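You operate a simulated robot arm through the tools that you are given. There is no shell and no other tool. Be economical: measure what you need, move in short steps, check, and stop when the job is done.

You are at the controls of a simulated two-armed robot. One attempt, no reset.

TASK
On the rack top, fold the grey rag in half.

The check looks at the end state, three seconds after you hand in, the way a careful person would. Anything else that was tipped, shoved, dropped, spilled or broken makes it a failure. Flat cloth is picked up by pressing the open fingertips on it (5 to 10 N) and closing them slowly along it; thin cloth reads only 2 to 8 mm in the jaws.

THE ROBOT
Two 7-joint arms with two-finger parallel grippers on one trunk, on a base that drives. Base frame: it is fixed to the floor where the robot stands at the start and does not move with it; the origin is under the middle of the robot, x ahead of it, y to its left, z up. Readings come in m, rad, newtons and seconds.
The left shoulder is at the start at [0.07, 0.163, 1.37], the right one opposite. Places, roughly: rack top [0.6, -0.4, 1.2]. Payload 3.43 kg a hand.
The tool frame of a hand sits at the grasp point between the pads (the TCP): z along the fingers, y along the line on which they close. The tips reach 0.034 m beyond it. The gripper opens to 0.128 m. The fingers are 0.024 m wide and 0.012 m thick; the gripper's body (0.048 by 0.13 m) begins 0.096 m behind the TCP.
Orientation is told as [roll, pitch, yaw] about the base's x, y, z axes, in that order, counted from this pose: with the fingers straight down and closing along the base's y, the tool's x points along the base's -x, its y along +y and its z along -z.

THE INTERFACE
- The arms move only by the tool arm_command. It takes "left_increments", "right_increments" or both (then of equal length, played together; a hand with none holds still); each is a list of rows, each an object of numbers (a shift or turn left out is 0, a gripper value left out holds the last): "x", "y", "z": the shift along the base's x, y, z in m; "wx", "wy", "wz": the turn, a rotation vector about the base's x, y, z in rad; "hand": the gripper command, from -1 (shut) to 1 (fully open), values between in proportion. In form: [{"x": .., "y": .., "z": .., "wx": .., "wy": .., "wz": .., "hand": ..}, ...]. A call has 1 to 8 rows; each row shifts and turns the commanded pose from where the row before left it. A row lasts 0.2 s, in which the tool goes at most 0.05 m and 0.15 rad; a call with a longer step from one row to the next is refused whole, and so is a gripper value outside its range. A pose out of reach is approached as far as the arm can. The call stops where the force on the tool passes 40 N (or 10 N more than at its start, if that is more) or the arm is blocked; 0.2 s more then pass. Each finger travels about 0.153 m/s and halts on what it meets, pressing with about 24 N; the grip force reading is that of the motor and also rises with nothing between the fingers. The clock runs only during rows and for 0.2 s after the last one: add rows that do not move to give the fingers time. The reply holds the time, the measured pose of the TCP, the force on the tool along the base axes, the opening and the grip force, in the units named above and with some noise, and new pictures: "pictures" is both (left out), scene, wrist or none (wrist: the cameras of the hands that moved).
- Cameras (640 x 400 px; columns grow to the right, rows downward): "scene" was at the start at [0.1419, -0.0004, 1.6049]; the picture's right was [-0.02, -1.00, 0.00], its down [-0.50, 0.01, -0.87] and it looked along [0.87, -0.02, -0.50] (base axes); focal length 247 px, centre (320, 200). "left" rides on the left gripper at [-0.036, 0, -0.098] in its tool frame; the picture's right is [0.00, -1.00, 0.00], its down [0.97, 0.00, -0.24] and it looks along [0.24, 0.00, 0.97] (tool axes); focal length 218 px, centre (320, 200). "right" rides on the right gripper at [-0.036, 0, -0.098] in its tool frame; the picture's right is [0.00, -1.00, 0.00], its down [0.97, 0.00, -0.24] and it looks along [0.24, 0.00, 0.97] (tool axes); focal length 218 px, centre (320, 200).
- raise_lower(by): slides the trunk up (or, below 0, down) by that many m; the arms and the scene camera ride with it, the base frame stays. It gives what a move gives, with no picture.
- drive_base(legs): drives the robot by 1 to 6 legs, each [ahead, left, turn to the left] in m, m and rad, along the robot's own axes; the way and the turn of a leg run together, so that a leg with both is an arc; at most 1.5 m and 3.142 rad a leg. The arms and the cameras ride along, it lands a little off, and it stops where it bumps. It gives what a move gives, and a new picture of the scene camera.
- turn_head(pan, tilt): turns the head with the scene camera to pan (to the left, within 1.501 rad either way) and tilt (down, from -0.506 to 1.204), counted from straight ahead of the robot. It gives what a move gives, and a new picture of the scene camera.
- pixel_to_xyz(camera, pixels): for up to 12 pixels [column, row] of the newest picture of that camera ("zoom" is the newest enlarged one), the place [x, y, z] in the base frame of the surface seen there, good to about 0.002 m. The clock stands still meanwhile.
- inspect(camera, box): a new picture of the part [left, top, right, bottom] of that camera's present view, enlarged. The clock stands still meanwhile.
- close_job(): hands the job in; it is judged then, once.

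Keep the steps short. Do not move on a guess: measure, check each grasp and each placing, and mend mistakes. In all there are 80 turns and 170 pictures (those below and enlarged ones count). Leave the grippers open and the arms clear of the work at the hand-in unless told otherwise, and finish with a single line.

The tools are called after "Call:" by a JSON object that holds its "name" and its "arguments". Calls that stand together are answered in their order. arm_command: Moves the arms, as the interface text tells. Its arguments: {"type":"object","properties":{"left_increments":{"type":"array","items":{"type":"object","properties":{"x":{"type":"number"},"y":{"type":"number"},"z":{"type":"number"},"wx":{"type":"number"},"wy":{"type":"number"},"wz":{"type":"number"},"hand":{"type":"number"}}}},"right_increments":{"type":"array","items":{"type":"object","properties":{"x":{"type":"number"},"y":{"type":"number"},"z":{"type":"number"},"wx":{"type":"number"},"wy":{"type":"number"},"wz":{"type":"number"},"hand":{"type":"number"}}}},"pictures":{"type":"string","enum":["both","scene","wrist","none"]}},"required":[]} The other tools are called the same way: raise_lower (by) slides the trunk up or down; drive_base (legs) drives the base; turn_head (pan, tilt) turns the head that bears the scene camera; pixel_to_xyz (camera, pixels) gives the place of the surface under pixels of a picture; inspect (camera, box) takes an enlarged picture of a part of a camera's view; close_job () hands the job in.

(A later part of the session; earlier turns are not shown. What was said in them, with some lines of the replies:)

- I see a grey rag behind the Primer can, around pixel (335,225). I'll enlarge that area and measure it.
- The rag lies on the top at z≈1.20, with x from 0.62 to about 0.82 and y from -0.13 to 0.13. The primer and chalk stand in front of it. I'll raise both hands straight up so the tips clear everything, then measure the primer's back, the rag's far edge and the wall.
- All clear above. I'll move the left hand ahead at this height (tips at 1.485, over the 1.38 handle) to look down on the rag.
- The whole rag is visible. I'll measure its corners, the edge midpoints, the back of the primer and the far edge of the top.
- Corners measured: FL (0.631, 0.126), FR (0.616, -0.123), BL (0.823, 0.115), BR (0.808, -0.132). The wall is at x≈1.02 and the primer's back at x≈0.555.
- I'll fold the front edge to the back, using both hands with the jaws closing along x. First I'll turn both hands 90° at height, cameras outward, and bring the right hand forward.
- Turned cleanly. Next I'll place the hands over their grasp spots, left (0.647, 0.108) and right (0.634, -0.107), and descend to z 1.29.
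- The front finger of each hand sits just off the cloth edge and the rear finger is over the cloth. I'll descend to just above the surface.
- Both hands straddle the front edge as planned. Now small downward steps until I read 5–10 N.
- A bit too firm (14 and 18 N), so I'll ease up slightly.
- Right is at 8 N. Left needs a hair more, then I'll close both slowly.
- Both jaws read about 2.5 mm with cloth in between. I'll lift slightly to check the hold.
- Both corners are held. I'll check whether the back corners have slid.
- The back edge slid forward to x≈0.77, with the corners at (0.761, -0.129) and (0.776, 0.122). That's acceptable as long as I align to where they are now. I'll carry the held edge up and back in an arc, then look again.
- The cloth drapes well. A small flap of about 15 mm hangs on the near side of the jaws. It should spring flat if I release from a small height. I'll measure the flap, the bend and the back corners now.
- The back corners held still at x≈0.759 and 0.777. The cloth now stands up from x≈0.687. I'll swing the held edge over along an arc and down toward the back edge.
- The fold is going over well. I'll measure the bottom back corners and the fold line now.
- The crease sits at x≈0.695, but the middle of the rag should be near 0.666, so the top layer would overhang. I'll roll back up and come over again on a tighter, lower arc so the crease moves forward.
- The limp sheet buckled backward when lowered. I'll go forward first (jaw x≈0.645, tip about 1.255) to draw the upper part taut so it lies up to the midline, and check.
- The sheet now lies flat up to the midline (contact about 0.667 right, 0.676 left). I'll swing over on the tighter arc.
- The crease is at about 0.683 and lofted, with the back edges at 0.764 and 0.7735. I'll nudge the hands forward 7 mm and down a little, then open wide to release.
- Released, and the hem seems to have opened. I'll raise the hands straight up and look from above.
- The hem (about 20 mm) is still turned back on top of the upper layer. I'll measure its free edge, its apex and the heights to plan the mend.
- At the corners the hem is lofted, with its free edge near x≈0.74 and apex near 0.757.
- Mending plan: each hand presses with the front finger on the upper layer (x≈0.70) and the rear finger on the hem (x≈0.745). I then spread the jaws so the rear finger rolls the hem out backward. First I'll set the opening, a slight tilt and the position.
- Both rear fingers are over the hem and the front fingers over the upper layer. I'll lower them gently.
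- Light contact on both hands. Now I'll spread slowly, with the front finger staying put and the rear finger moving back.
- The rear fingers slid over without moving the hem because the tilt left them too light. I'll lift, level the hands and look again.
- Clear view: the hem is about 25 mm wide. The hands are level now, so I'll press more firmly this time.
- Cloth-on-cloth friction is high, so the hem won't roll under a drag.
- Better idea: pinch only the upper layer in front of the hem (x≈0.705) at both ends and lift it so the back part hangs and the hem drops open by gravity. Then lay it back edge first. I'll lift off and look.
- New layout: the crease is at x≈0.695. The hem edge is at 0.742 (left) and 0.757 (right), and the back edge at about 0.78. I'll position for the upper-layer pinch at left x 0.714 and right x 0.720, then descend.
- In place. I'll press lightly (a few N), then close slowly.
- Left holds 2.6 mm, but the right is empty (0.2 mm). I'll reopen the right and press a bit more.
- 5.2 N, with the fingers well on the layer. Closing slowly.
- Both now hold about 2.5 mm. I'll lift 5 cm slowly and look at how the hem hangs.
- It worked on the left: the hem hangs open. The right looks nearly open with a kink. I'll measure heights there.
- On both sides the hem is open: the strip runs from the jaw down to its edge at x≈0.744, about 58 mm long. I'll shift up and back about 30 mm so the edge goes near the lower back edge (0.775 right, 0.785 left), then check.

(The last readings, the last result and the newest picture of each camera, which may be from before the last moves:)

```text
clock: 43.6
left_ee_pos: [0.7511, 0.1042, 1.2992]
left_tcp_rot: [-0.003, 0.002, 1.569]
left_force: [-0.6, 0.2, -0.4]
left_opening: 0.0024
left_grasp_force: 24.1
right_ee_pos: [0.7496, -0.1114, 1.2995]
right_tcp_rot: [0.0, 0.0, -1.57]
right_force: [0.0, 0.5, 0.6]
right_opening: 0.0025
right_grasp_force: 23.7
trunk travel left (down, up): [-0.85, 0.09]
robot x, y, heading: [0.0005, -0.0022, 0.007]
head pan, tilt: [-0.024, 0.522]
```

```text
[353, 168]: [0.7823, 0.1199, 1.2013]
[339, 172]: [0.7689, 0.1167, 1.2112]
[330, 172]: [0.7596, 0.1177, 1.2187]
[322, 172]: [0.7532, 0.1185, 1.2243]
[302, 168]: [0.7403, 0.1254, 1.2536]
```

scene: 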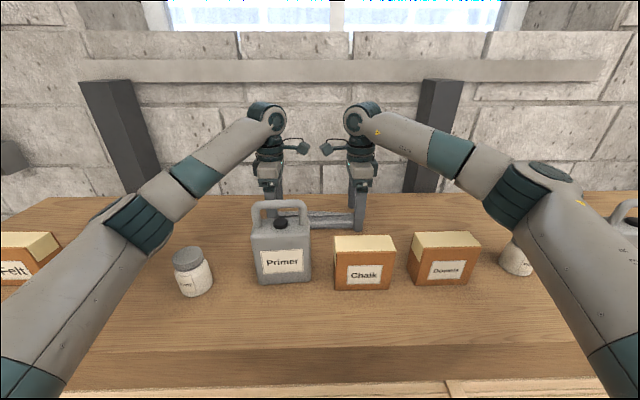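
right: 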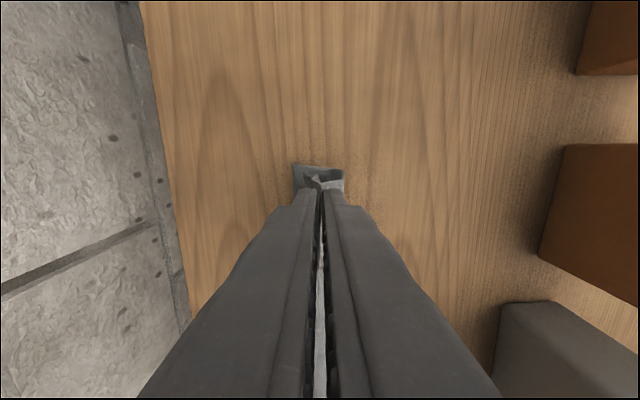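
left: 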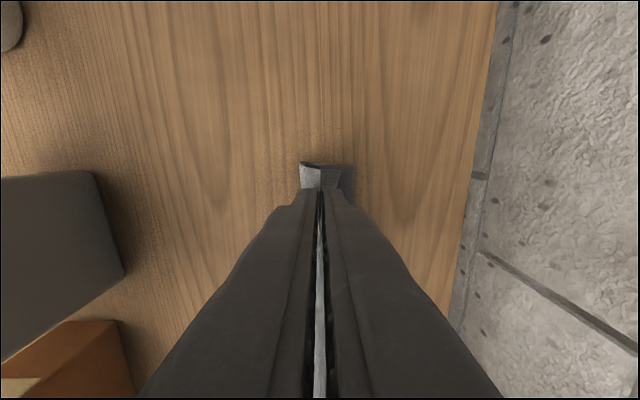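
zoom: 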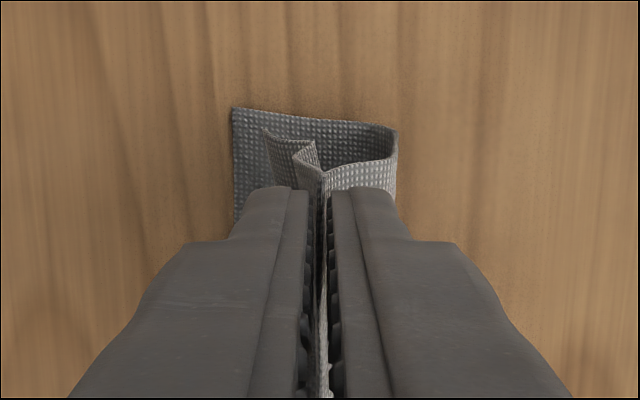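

Good: both strips hang open, with their lower edges at x≈0.765–0.769 just above the back edge. Now I'll lay them down, lowering while moving forward so the edge stays back.

Call:
{"name": "arm_command", "arguments": {"left_increments": [{"z": -0.009}, {"z": -0.012, "x": -0.005}, {"z": -0.011, "x": -0.007}, {"z": -0.009, "x": -0.007}, {"z": -0.006, "x": -0.005}, {}], "right_increments": [{"z": -0.009}, {"z": -0.012, "x": -0.006}, {"z": -0.011, "x": -0.009}, {"z": -0.009, "x": -0.009}, {"z": -0.006, "x": -0.006}, {}], "pictures": "wrist"}}

Call:
{"name": "inspect", "arguments": {"camera": "left", "box": [220, 130, 420, 255]}}

Call:
{"name": "inspect", "arguments": {"camera": "right", "box": [220, 130, 420, 255]}}

```text
clock: 45.0
left_ee_pos: [0.7261, 0.1049, 1.2518]
left_tcp_rot: [-0.003, 0.002, 1.569]
left_force: [0.8, 0.4, 0.4]
left_opening: 0.0022
left_grasp_force: 23.7
right_ee_pos: [0.7198, -0.1098, 1.2541]
right_tcp_rot: [0.001, 0.0, -1.571]
right_force: [0.2, -0.6, 0.5]
right_opening: 0.0021
right_grasp_force: 23.8
trunk travel left (down, up): [-0.85, 0.09]
robot x, y, heading: [-0.0022, -0.0024, 0.0]
head pan, tilt: [-0.024, 0.522]
```

right: 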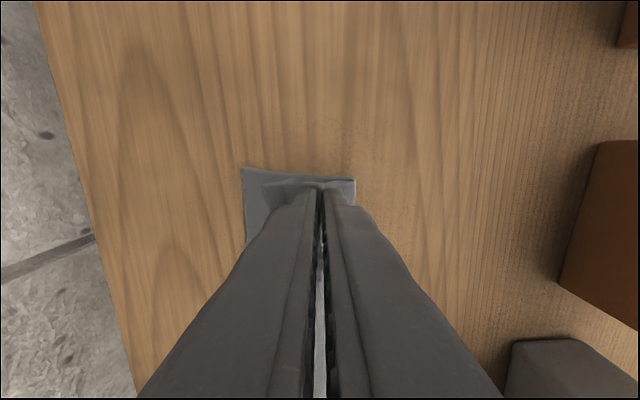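
left: 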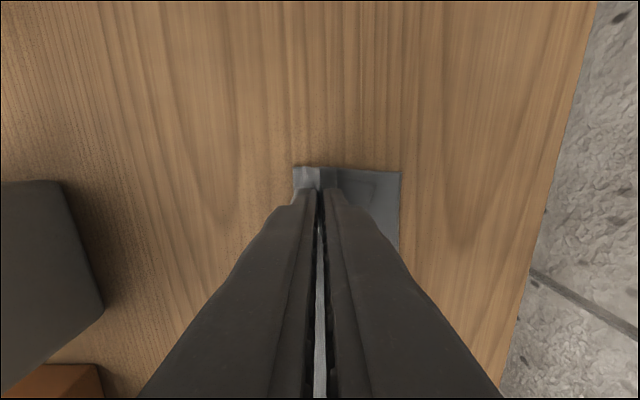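

```text
3.20 times, centred on (320, 192) of left
```

zoom: 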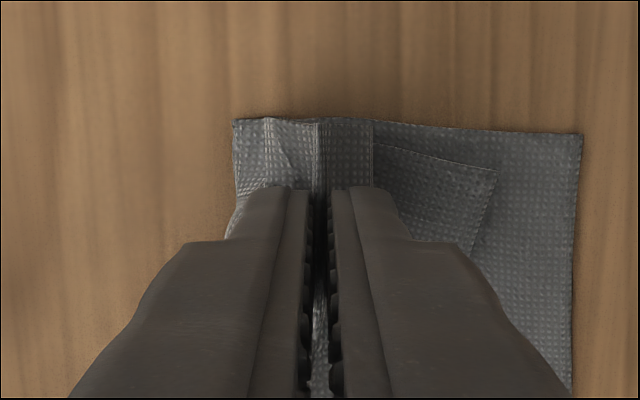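

```text
3.20 times, centred on (320, 192) of right
```

zoom: 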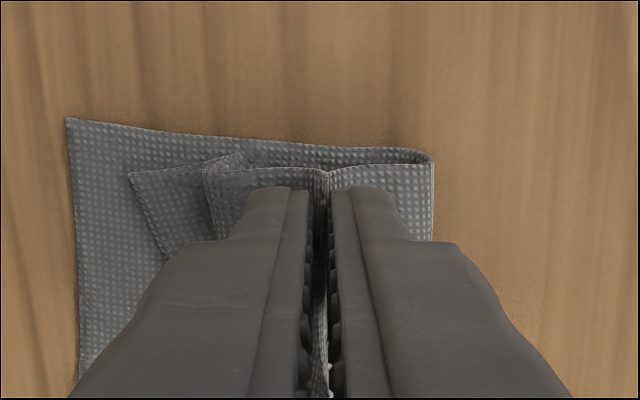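

The strip sagged into a small S at its old crease, and the edge is about 15 mm short of the back edge. I'll lift again, go farther back, set down, and draw forward so the drag straightens the strip.

Call:
{"name": "arm_command", "arguments": {"left_increments": [{"z": 0.025}, {"z": 0.02, "x": 0.012}, {"x": 0.02}, {"x": 0.02}, {}, {"z": -0.01}, {}], "right_increments": [{"z": 0.025}, {"z": 0.02, "x": 0.012}, {"x": 0.02}, {"x": 0.02}, {}, {"z": -0.01}, {}], "pictures": "wrist"}}

Call:
{"name": "inspect", "arguments": {"camera": "left", "box": [220, 130, 420, 255]}}

Call:
{"name": "inspect", "arguments": {"camera": "right", "box": [220, 130, 420, 255]}}

```text
clock: 46.6
left_ee_pos: [0.7798, 0.1047, 1.2867]
left_tcp_rot: [-0.002, 0.002, 1.569]
left_force: [-0.4, 0.0, 0.9]
left_opening: 0.0023
left_grasp_force: 23.9
right_ee_pos: [0.772, -0.1115, 1.2887]
right_tcp_rot: [-0.002, -0.001, -1.57]
right_force: [-0.1, -0.2, -0.1]
right_opening: 0.0023
right_grasp_force: 23.4
trunk travel left (down, up): [-0.85, 0.09]
robot x, y, heading: [-0.0032, 0.0014, 0.001]
head pan, tilt: [-0.024, 0.522]
```

right: 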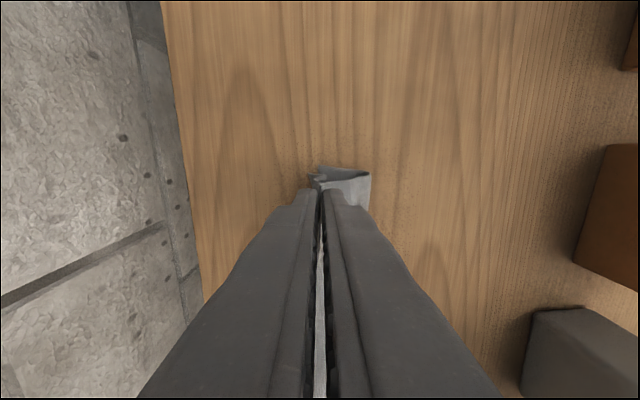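
left: 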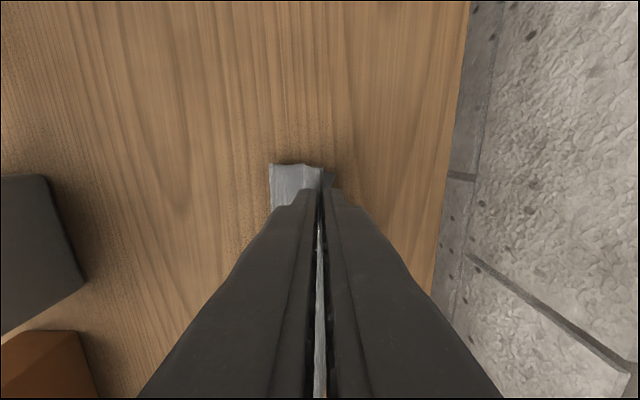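

```text
3.20 times, centred on (320, 192) of left
```

zoom: 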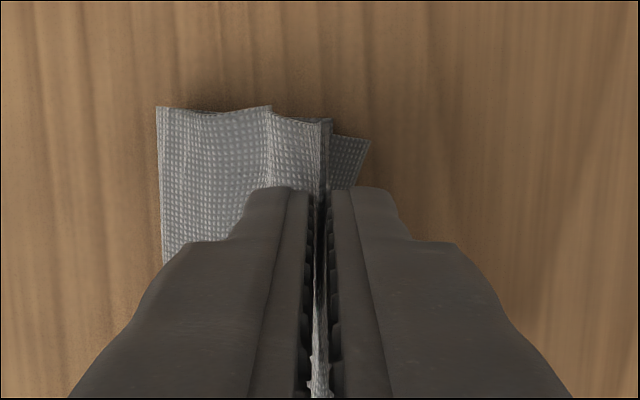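

```text
3.20 times, centred on (320, 192) of right
```

zoom: 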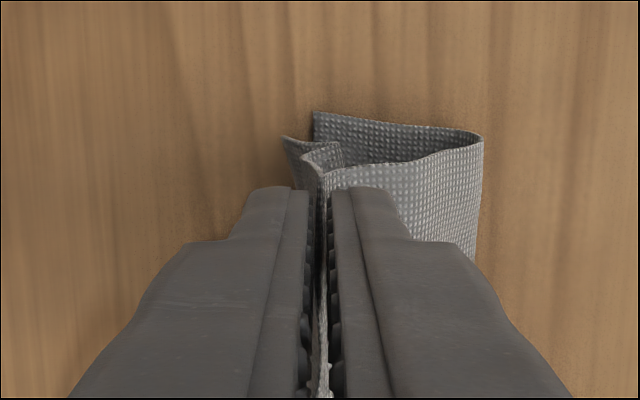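

Call:
{"name": "pixel_to_xyz", "arguments": {"camera": "right", "pixels": [[319, 166], [309, 174], [314, 176], [324, 177], [316, 181], [366, 174], [368, 195]]}}

Call:
{"name": "pixel_to_xyz", "arguments": {"camera": "left", "pixels": [[334, 176], [328, 174], [322, 172], [304, 168], [271, 170], [273, 200]]}}

Call:
{"name": "inspect", "arguments": {"camera": "scene", "box": [220, 160, 400, 272]}}

```text
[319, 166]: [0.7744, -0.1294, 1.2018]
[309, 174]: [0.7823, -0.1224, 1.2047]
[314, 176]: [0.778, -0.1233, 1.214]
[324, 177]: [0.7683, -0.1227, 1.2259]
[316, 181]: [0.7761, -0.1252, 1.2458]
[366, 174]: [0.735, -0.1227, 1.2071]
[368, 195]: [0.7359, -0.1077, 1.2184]
```

```text
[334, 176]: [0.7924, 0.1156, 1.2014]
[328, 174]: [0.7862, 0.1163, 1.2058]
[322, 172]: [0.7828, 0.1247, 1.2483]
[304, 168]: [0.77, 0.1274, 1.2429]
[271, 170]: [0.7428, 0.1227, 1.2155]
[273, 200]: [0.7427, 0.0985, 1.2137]
```

```text
3.56 times, centred on (310, 216) of scene
```

zoom: 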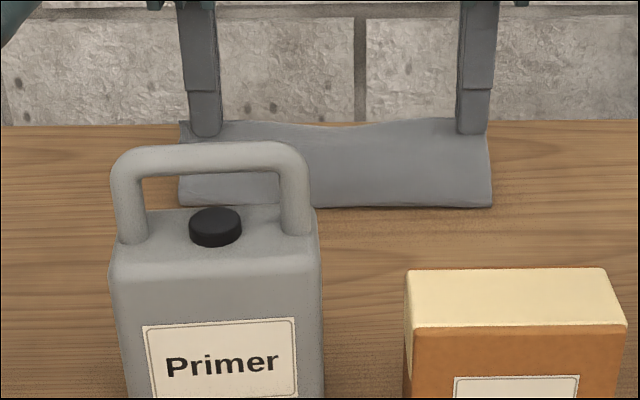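

The edges now touch the table just past the back edge (right 0.782, left 0.792). I'll lay down on a taut arc about the edge.

Call:
{"name": "arm_command", "arguments": {"left_increments": [{"x": -0.01, "z": 0.0}, {"x": -0.01, "z": -0.003}, {"x": -0.014, "z": -0.009}, {"x": -0.012, "z": -0.013}, {"x": -0.008, "z": -0.011}, {}], "right_increments": [{"x": -0.01, "z": 0.0}, {"x": -0.01, "z": -0.003}, {"x": -0.014, "z": -0.009}, {"x": -0.012, "z": -0.013}, {"x": -0.008, "z": -0.011}, {}], "pictures": "wrist"}}

Call:
{"name": "inspect", "arguments": {"camera": "left", "box": [220, 130, 420, 255]}}

Call:
{"name": "inspect", "arguments": {"camera": "right", "box": [220, 130, 420, 255]}}

```text
clock: 48.0
left_ee_pos: [0.7248, 0.1041, 1.2514]
left_tcp_rot: [-0.002, 0.003, 1.57]
left_force: [0.3, 0.3, 0.0]
left_opening: 0.0021
left_grasp_force: 24.3
right_ee_pos: [0.7188, -0.1102, 1.2534]
right_tcp_rot: [0.0, 0.0, -1.57]
right_force: [-0.9, -1.2, 0.8]
right_opening: 0.0021
right_grasp_force: 24.3
trunk travel left (down, up): [-0.85, 0.09]
robot x, y, heading: [-0.0027, 0.0003, 0.002]
head pan, tilt: [-0.024, 0.522]
```

right: 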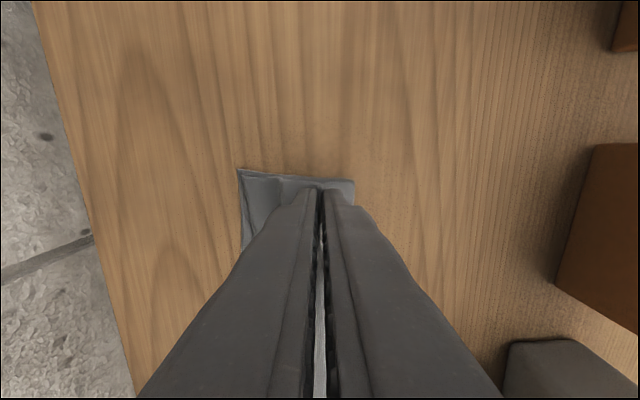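
left: 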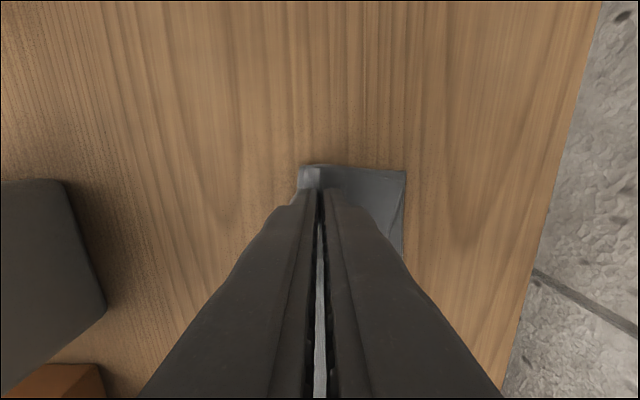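

```text
3.20 times, centred on (320, 192) of left
```

zoom: 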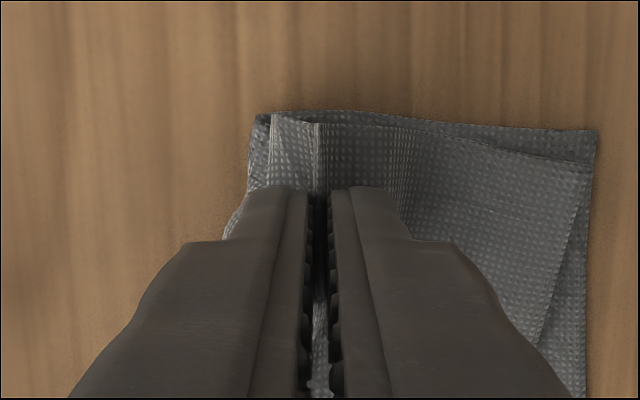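

```text
3.20 times, centred on (320, 192) of right
```

zoom: 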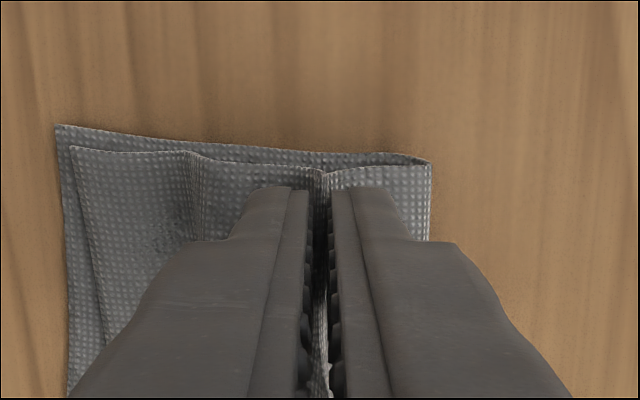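

Excellent: both corners now lie within a few mm of the lower back corners. I'll lower slightly, open modestly and lift straight off.

Call:
{"name": "arm_command", "arguments": {"left_increments": [{"z": -0.005}, {}, {"hand": -0.85}, {"hand": -0.7}, {"hand": -0.55}, {}, {"z": 0.03}, {"z": 0.04}], "right_increments": [{"z": -0.006}, {}, {"hand": -0.85}, {"hand": -0.7}, {"hand": -0.55}, {}, {"z": 0.03}, {"z": 0.04}], "pictures": "none"}}

Call:
{"name": "arm_command", "arguments": {"left_increments": [{"z": 0.04}, {"z": 0.04, "hand": 0.6}, {"hand": 1}, {}], "right_increments": [{"z": 0.04}, {"z": 0.04, "hand": 0.6}, {"hand": 1}, {}], "pictures": "both"}}

Call:
{"name": "inspect", "arguments": {"camera": "left", "box": [240, 140, 400, 380]}}

Call:
{"name": "inspect", "arguments": {"camera": "scene", "box": [220, 160, 400, 272]}}

```text
clock: 49.8
left_ee_pos: [0.7219, 0.1041, 1.317]
left_tcp_rot: [-0.004, 0.002, 1.57]
left_force: [-0.2, -0.5, 0.1]
left_opening: 0.0287
left_grasp_force: 0.1
right_ee_pos: [0.7158, -0.1131, 1.3203]
right_tcp_rot: [0.002, -0.001, -1.572]
right_force: [-0.6, -0.8, 0.4]
right_opening: 0.0289
right_grasp_force: 0.1
trunk travel left (down, up): [-0.85, 0.09]
robot x, y, heading: [-0.0003, -0.002, -0.002]
head pan, tilt: [-0.024, 0.522]
```

```text
clock: 50.8
left_ee_pos: [0.7273, 0.105, 1.3962]
left_tcp_rot: [0.0, 0.002, 1.57]
left_force: [-0.8, -0.6, 0.1]
left_opening: 0.128
left_grasp_force: 0.1
right_ee_pos: [0.7202, -0.1108, 1.3966]
right_tcp_rot: [-0.003, 0.0, -1.57]
right_force: [0.3, -0.8, 0.0]
right_opening: 0.1282
right_grasp_force: 0.2
trunk travel left (down, up): [-0.85, 0.09]
robot x, y, heading: [-0.0029, 0.0011, 0.001]
head pan, tilt: [-0.024, 0.522]
```

scene: 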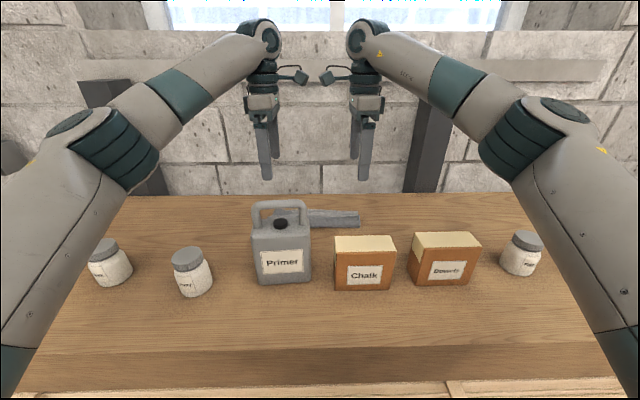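
right: 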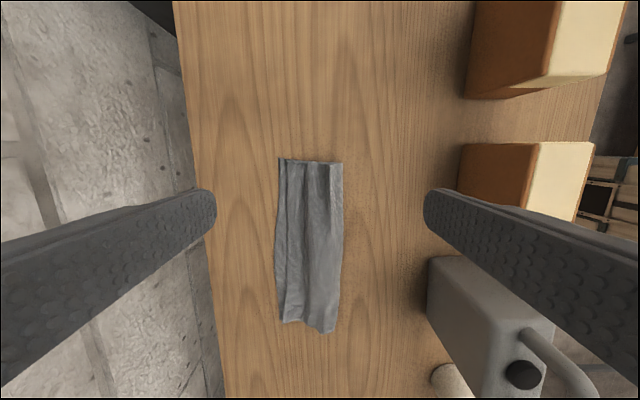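
left: 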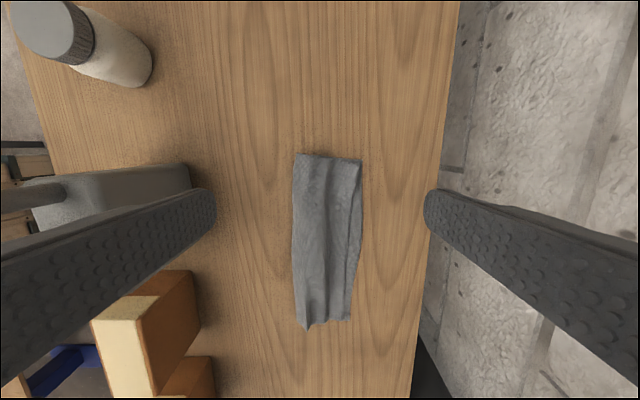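

```text
1.67 times, centred on (320, 260) of left
```

zoom: 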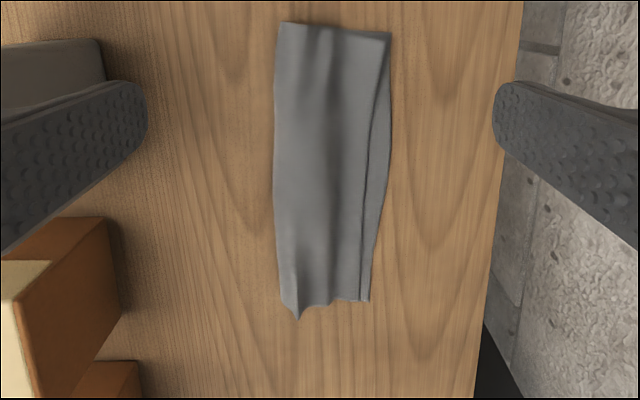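

```text
3.56 times, centred on (310, 216) of scene
```

zoom: 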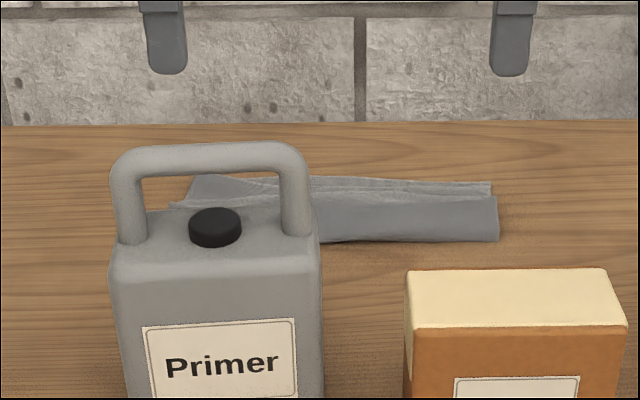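

A proper half fold with the edges aligned. Only some loft and ripples near the pinch line remain. I'll measure heights and edge alignment.

Call:
{"name": "pixel_to_xyz", "arguments": {"camera": "left", "pixels": [[298, 170], [307, 170], [316, 170], [330, 170], [345, 170], [356, 170], [295, 240], [312, 240], [332, 240], [346, 240], [357, 240], [308, 326]]}}

Call:
{"name": "pixel_to_xyz", "arguments": {"camera": "right", "pixels": [[340, 170], [330, 170], [322, 170], [308, 170], [296, 170], [288, 170], [281, 165], [336, 240], [315, 240], [290, 240], [277, 250]]}}

```text
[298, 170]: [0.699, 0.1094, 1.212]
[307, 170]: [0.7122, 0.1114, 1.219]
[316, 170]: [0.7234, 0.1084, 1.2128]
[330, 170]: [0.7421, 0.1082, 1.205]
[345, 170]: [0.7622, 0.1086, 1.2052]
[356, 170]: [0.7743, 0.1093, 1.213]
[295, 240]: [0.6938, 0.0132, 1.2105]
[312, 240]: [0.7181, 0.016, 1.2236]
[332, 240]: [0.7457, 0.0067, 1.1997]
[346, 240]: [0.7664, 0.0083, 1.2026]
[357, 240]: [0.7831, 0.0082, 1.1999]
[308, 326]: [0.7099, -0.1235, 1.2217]
```

```text
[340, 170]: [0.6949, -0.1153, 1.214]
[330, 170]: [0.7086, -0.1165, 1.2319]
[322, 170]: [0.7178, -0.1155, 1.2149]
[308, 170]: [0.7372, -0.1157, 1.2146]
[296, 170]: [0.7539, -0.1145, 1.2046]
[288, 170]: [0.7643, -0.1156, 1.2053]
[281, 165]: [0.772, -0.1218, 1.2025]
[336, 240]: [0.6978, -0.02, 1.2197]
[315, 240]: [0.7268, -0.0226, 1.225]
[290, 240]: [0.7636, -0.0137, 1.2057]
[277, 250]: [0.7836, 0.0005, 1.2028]
```

The edges align within about 1 cm (upper 0.764–0.774 against lower 0.775–0.783). A ridge of up to 2–3 cm remains at x≈0.71. I'll smooth it forward by pinning with the rear finger at x≈0.752 and spreading the front finger toward the crease.

Call:
{"name": "arm_command", "arguments": {"left_increments": [{"x": 0.004, "hand": -0.53}, {}, {"z": -0.045}, {"z": -0.045}, {"z": -0.04}, {"z": -0.015}, {"z": -0.011}, {}], "right_increments": [{"x": 0.011, "hand": -0.53}, {}, {"z": -0.045}, {"z": -0.045}, {"z": -0.04}, {"z": -0.015}, {"z": -0.011}, {}], "pictures": "wrist"}}

```text
clock: 52.6
left_ee_pos: [0.7295, 0.1032, 1.2406]
left_tcp_rot: [-0.002, 0.001, 1.569]
left_force: [0.6, -0.7, 0.4]
left_opening: 0.0301
left_grasp_force: 0.0
right_ee_pos: [0.7295, -0.1117, 1.2388]
right_tcp_rot: [0.0, -0.001, -1.571]
right_force: [0.0, 0.1, 0.0]
right_opening: 0.0299
right_grasp_force: 0.1
trunk travel left (down, up): [-0.85, 0.09]
robot x, y, heading: [-0.0029, 0.0008, 0.003]
head pan, tilt: [-0.024, 0.522]
```

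right: 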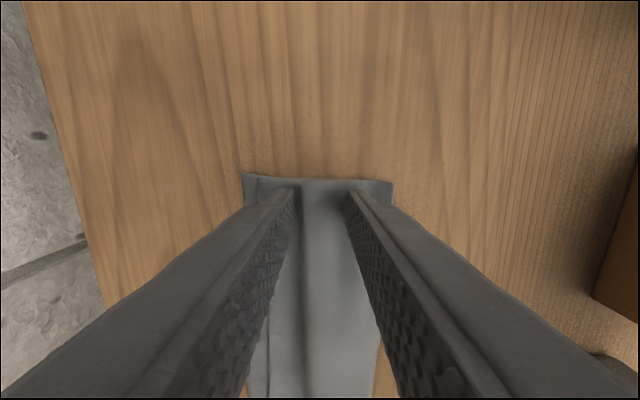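
left: 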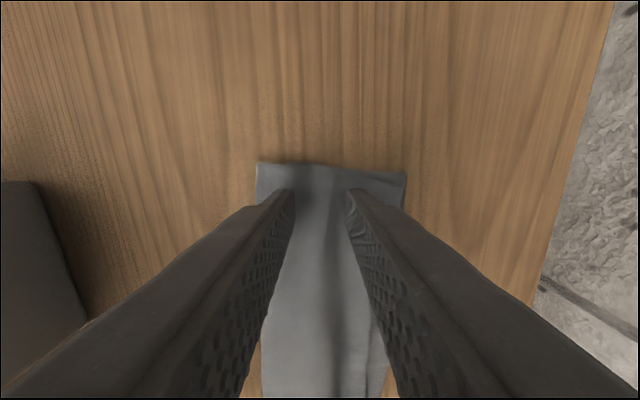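

Pressing a little more, then spreading slowly.

Call:
{"name": "arm_command", "arguments": {"left_increments": [{"z": -0.003}, {}], "right_increments": [{"z": -0.002}, {}], "pictures": "none"}}

Call:
{"name": "arm_command", "arguments": {"left_increments": [{"hand": -0.44, "x": -0.0028, "z": -0.0005}, {"hand": -0.35, "x": -0.0028}, {"hand": -0.26, "x": -0.0028}, {"hand": -0.17, "x": -0.0028}, {"hand": -0.08, "x": -0.0028}, {"hand": 0.0, "x": -0.0026}, {}], "right_increments": [{"hand": -0.44, "x": -0.0028, "z": -0.0005}, {"hand": -0.35, "x": -0.0028}, {"hand": -0.26, "x": -0.0028}, {"hand": -0.17, "x": -0.0028}, {"hand": -0.08, "x": -0.0028}, {"hand": 0.0, "x": -0.0026}, {}], "pictures": "wrist"}}

```text
clock: 53.2
left_ee_pos: [0.7284, 0.1037, 1.238]
left_tcp_rot: [-0.002, 0.003, 1.568]
left_force: [-0.6, -0.7, 0.4]
left_opening: 0.0301
left_grasp_force: 0.1
right_ee_pos: [0.7302, -0.1108, 1.238]
right_tcp_rot: [-0.001, -0.001, -1.571]
right_force: [-0.5, -0.8, 0.5]
right_opening: 0.0303
right_grasp_force: 0.0
trunk travel left (down, up): [-0.85, 0.09]
robot x, y, heading: [-0.0008, 0.0015, 0.004]
head pan, tilt: [-0.024, 0.522]
```

```text
clock: 54.8
left_ee_pos: [0.7117, 0.1054, 1.2367]
left_tcp_rot: [0.0, 0.004, 1.57]
left_force: [1.7, 0.5, 3.5]
left_opening: 0.0645
left_grasp_force: 0.3
right_ee_pos: [0.7121, -0.1123, 1.2393]
right_tcp_rot: [0.0, -0.001, -1.571]
right_force: [0.5, 0.6, -0.5]
right_opening: 0.0639
right_grasp_force: 0.0
trunk travel left (down, up): [-0.85, 0.09]
robot x, y, heading: [-0.0004, 0.0044, -0.002]
head pan, tilt: [-0.024, 0.522]
```

right: 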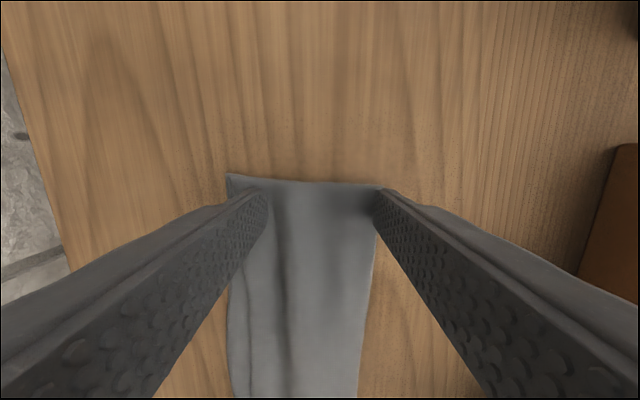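
left: 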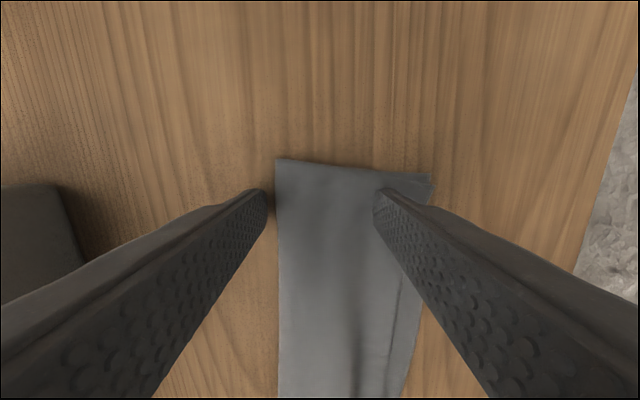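

Lifting straight off to look.

Call:
{"name": "arm_command", "arguments": {"left_increments": [{"z": 0.03}, {"z": 0.04}, {"z": 0.04}, {"z": 0.04, "hand": 1}, {}], "right_increments": [{"z": 0.03}, {"z": 0.04}, {"z": 0.04}, {"z": 0.04, "hand": 1}, {}], "pictures": "wrist"}}

Call:
{"name": "inspect", "arguments": {"camera": "left", "box": [240, 140, 400, 380]}}

Call:
{"name": "inspect", "arguments": {"camera": "scene", "box": [220, 160, 400, 272]}}

```text
clock: 56.0
left_ee_pos: [0.714, 0.1041, 1.387]
left_tcp_rot: [-0.001, 0.002, 1.569]
left_force: [0.3, -0.3, 1.1]
left_opening: 0.1279
left_grasp_force: 0.0
right_ee_pos: [0.7134, -0.1093, 1.3884]
right_tcp_rot: [-0.002, 0.001, -1.572]
right_force: [0.8, 0.1, 0.4]
right_opening: 0.1282
right_grasp_force: 0.1
trunk travel left (down, up): [-0.85, 0.09]
robot x, y, heading: [-0.001, 0.0018, -0.005]
head pan, tilt: [-0.024, 0.522]
```

right: 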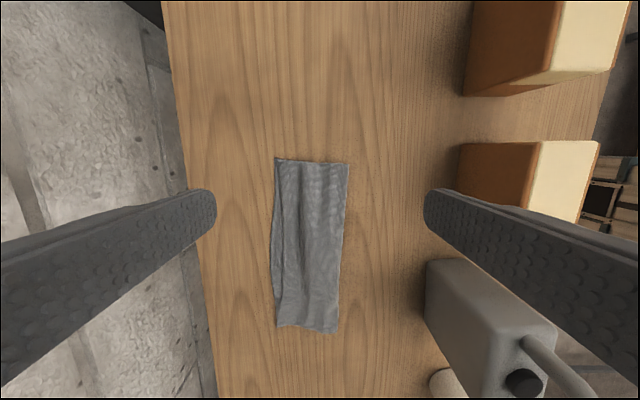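
left: 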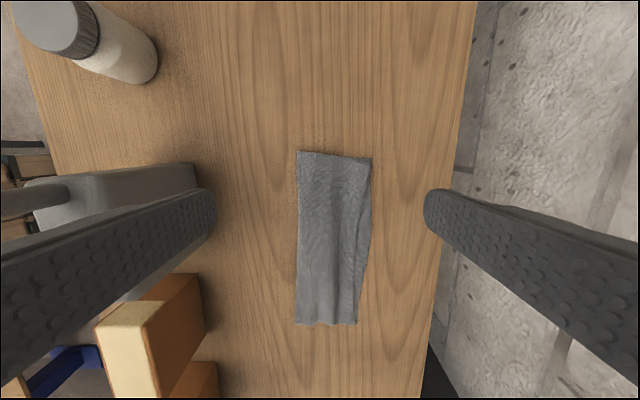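

```text
1.67 times, centred on (320, 260) of left
```

zoom: 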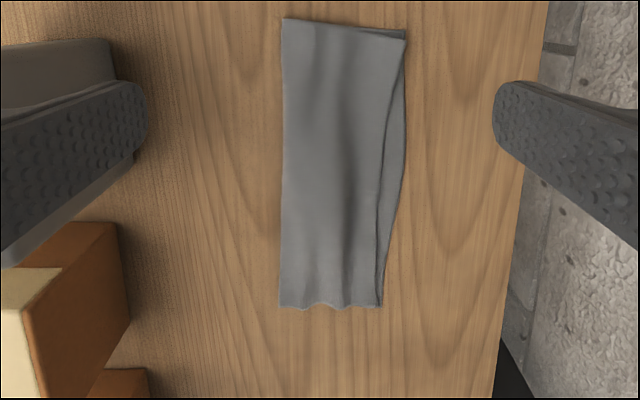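

```text
3.56 times, centred on (310, 216) of scene
```

zoom: 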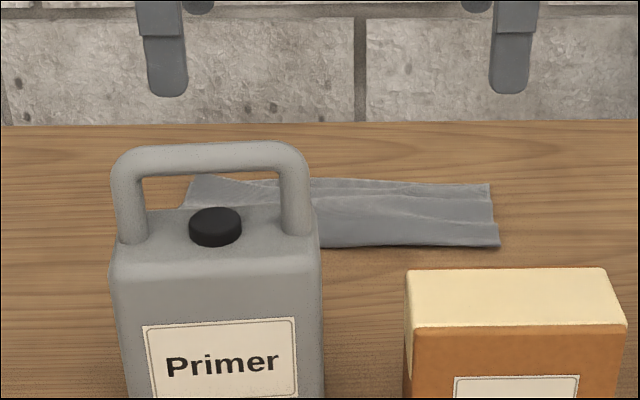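

The rag now lies neatly folded in half, edges aligned and much flatter. I'll withdraw: raise both hands first (tips well over the 1.38 handle), then pull back clear.

Call:
{"name": "arm_command", "arguments": {"left_increments": [{"z": 0.045}, {"z": 0.045}, {"z": 0.04}, {"x": -0.04, "y": 0.02}, {"x": -0.04, "y": 0.03}, {"x": -0.04, "y": 0.03}, {"x": -0.04, "y": 0.03}, {}], "right_increments": [{"z": 0.045}, {"z": 0.045}, {"z": 0.04}, {"x": -0.04, "y": -0.02}, {"x": -0.04, "y": -0.03}, {"x": -0.04, "y": -0.03}, {"x": -0.04, "y": -0.03}, {}], "pictures": "scene"}}

Call:
{"name": "inspect", "arguments": {"camera": "scene", "box": [220, 160, 400, 272]}}

```text
clock: 57.8
left_ee_pos: [0.5506, 0.2136, 1.5158]
left_tcp_rot: [-0.002, 0.002, 1.568]
left_force: [0.9, 0.0, 0.0]
left_opening: 0.1282
left_grasp_force: 0.1
right_ee_pos: [0.5559, -0.2214, 1.5186]
right_tcp_rot: [-0.002, 0.001, -1.571]
right_force: [0.4, 0.5, -1.3]
right_opening: 0.1279
right_grasp_force: 0.0
trunk travel left (down, up): [-0.85, 0.09]
robot x, y, heading: [-0.0023, -0.0019, -0.002]
head pan, tilt: [-0.024, 0.522]
```

scene: 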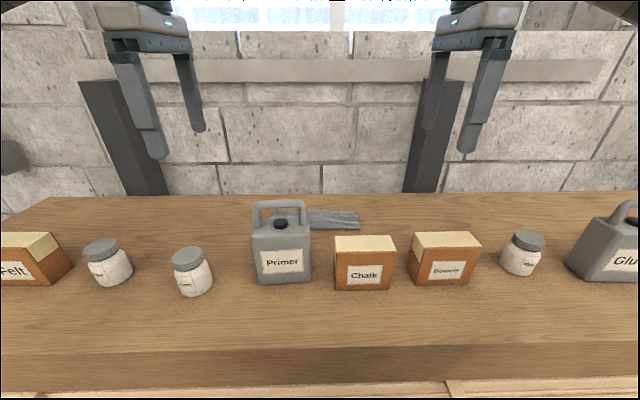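

```text
3.56 times, centred on (310, 216) of scene
```

zoom: 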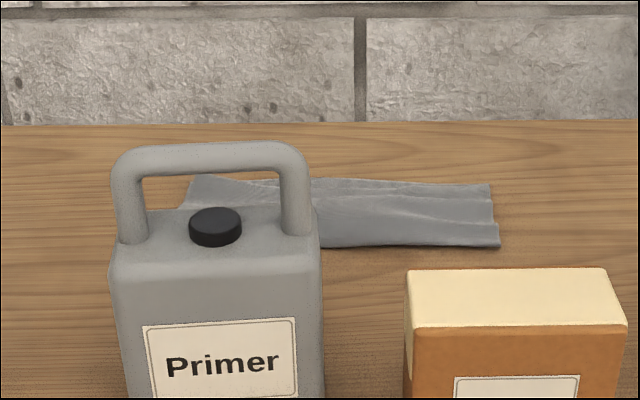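

The rag is folded, everything else stands where it did, and the grippers are open and clear. Handing in.

Call:
{"name": "close_job", "arguments": {}}

```text
The job is handed in.
```

The grey rag is folded in half on the rack top, with its edges matched to about 1 cm, a few soft ripples left in the top layer, and nothing else visibly moved.
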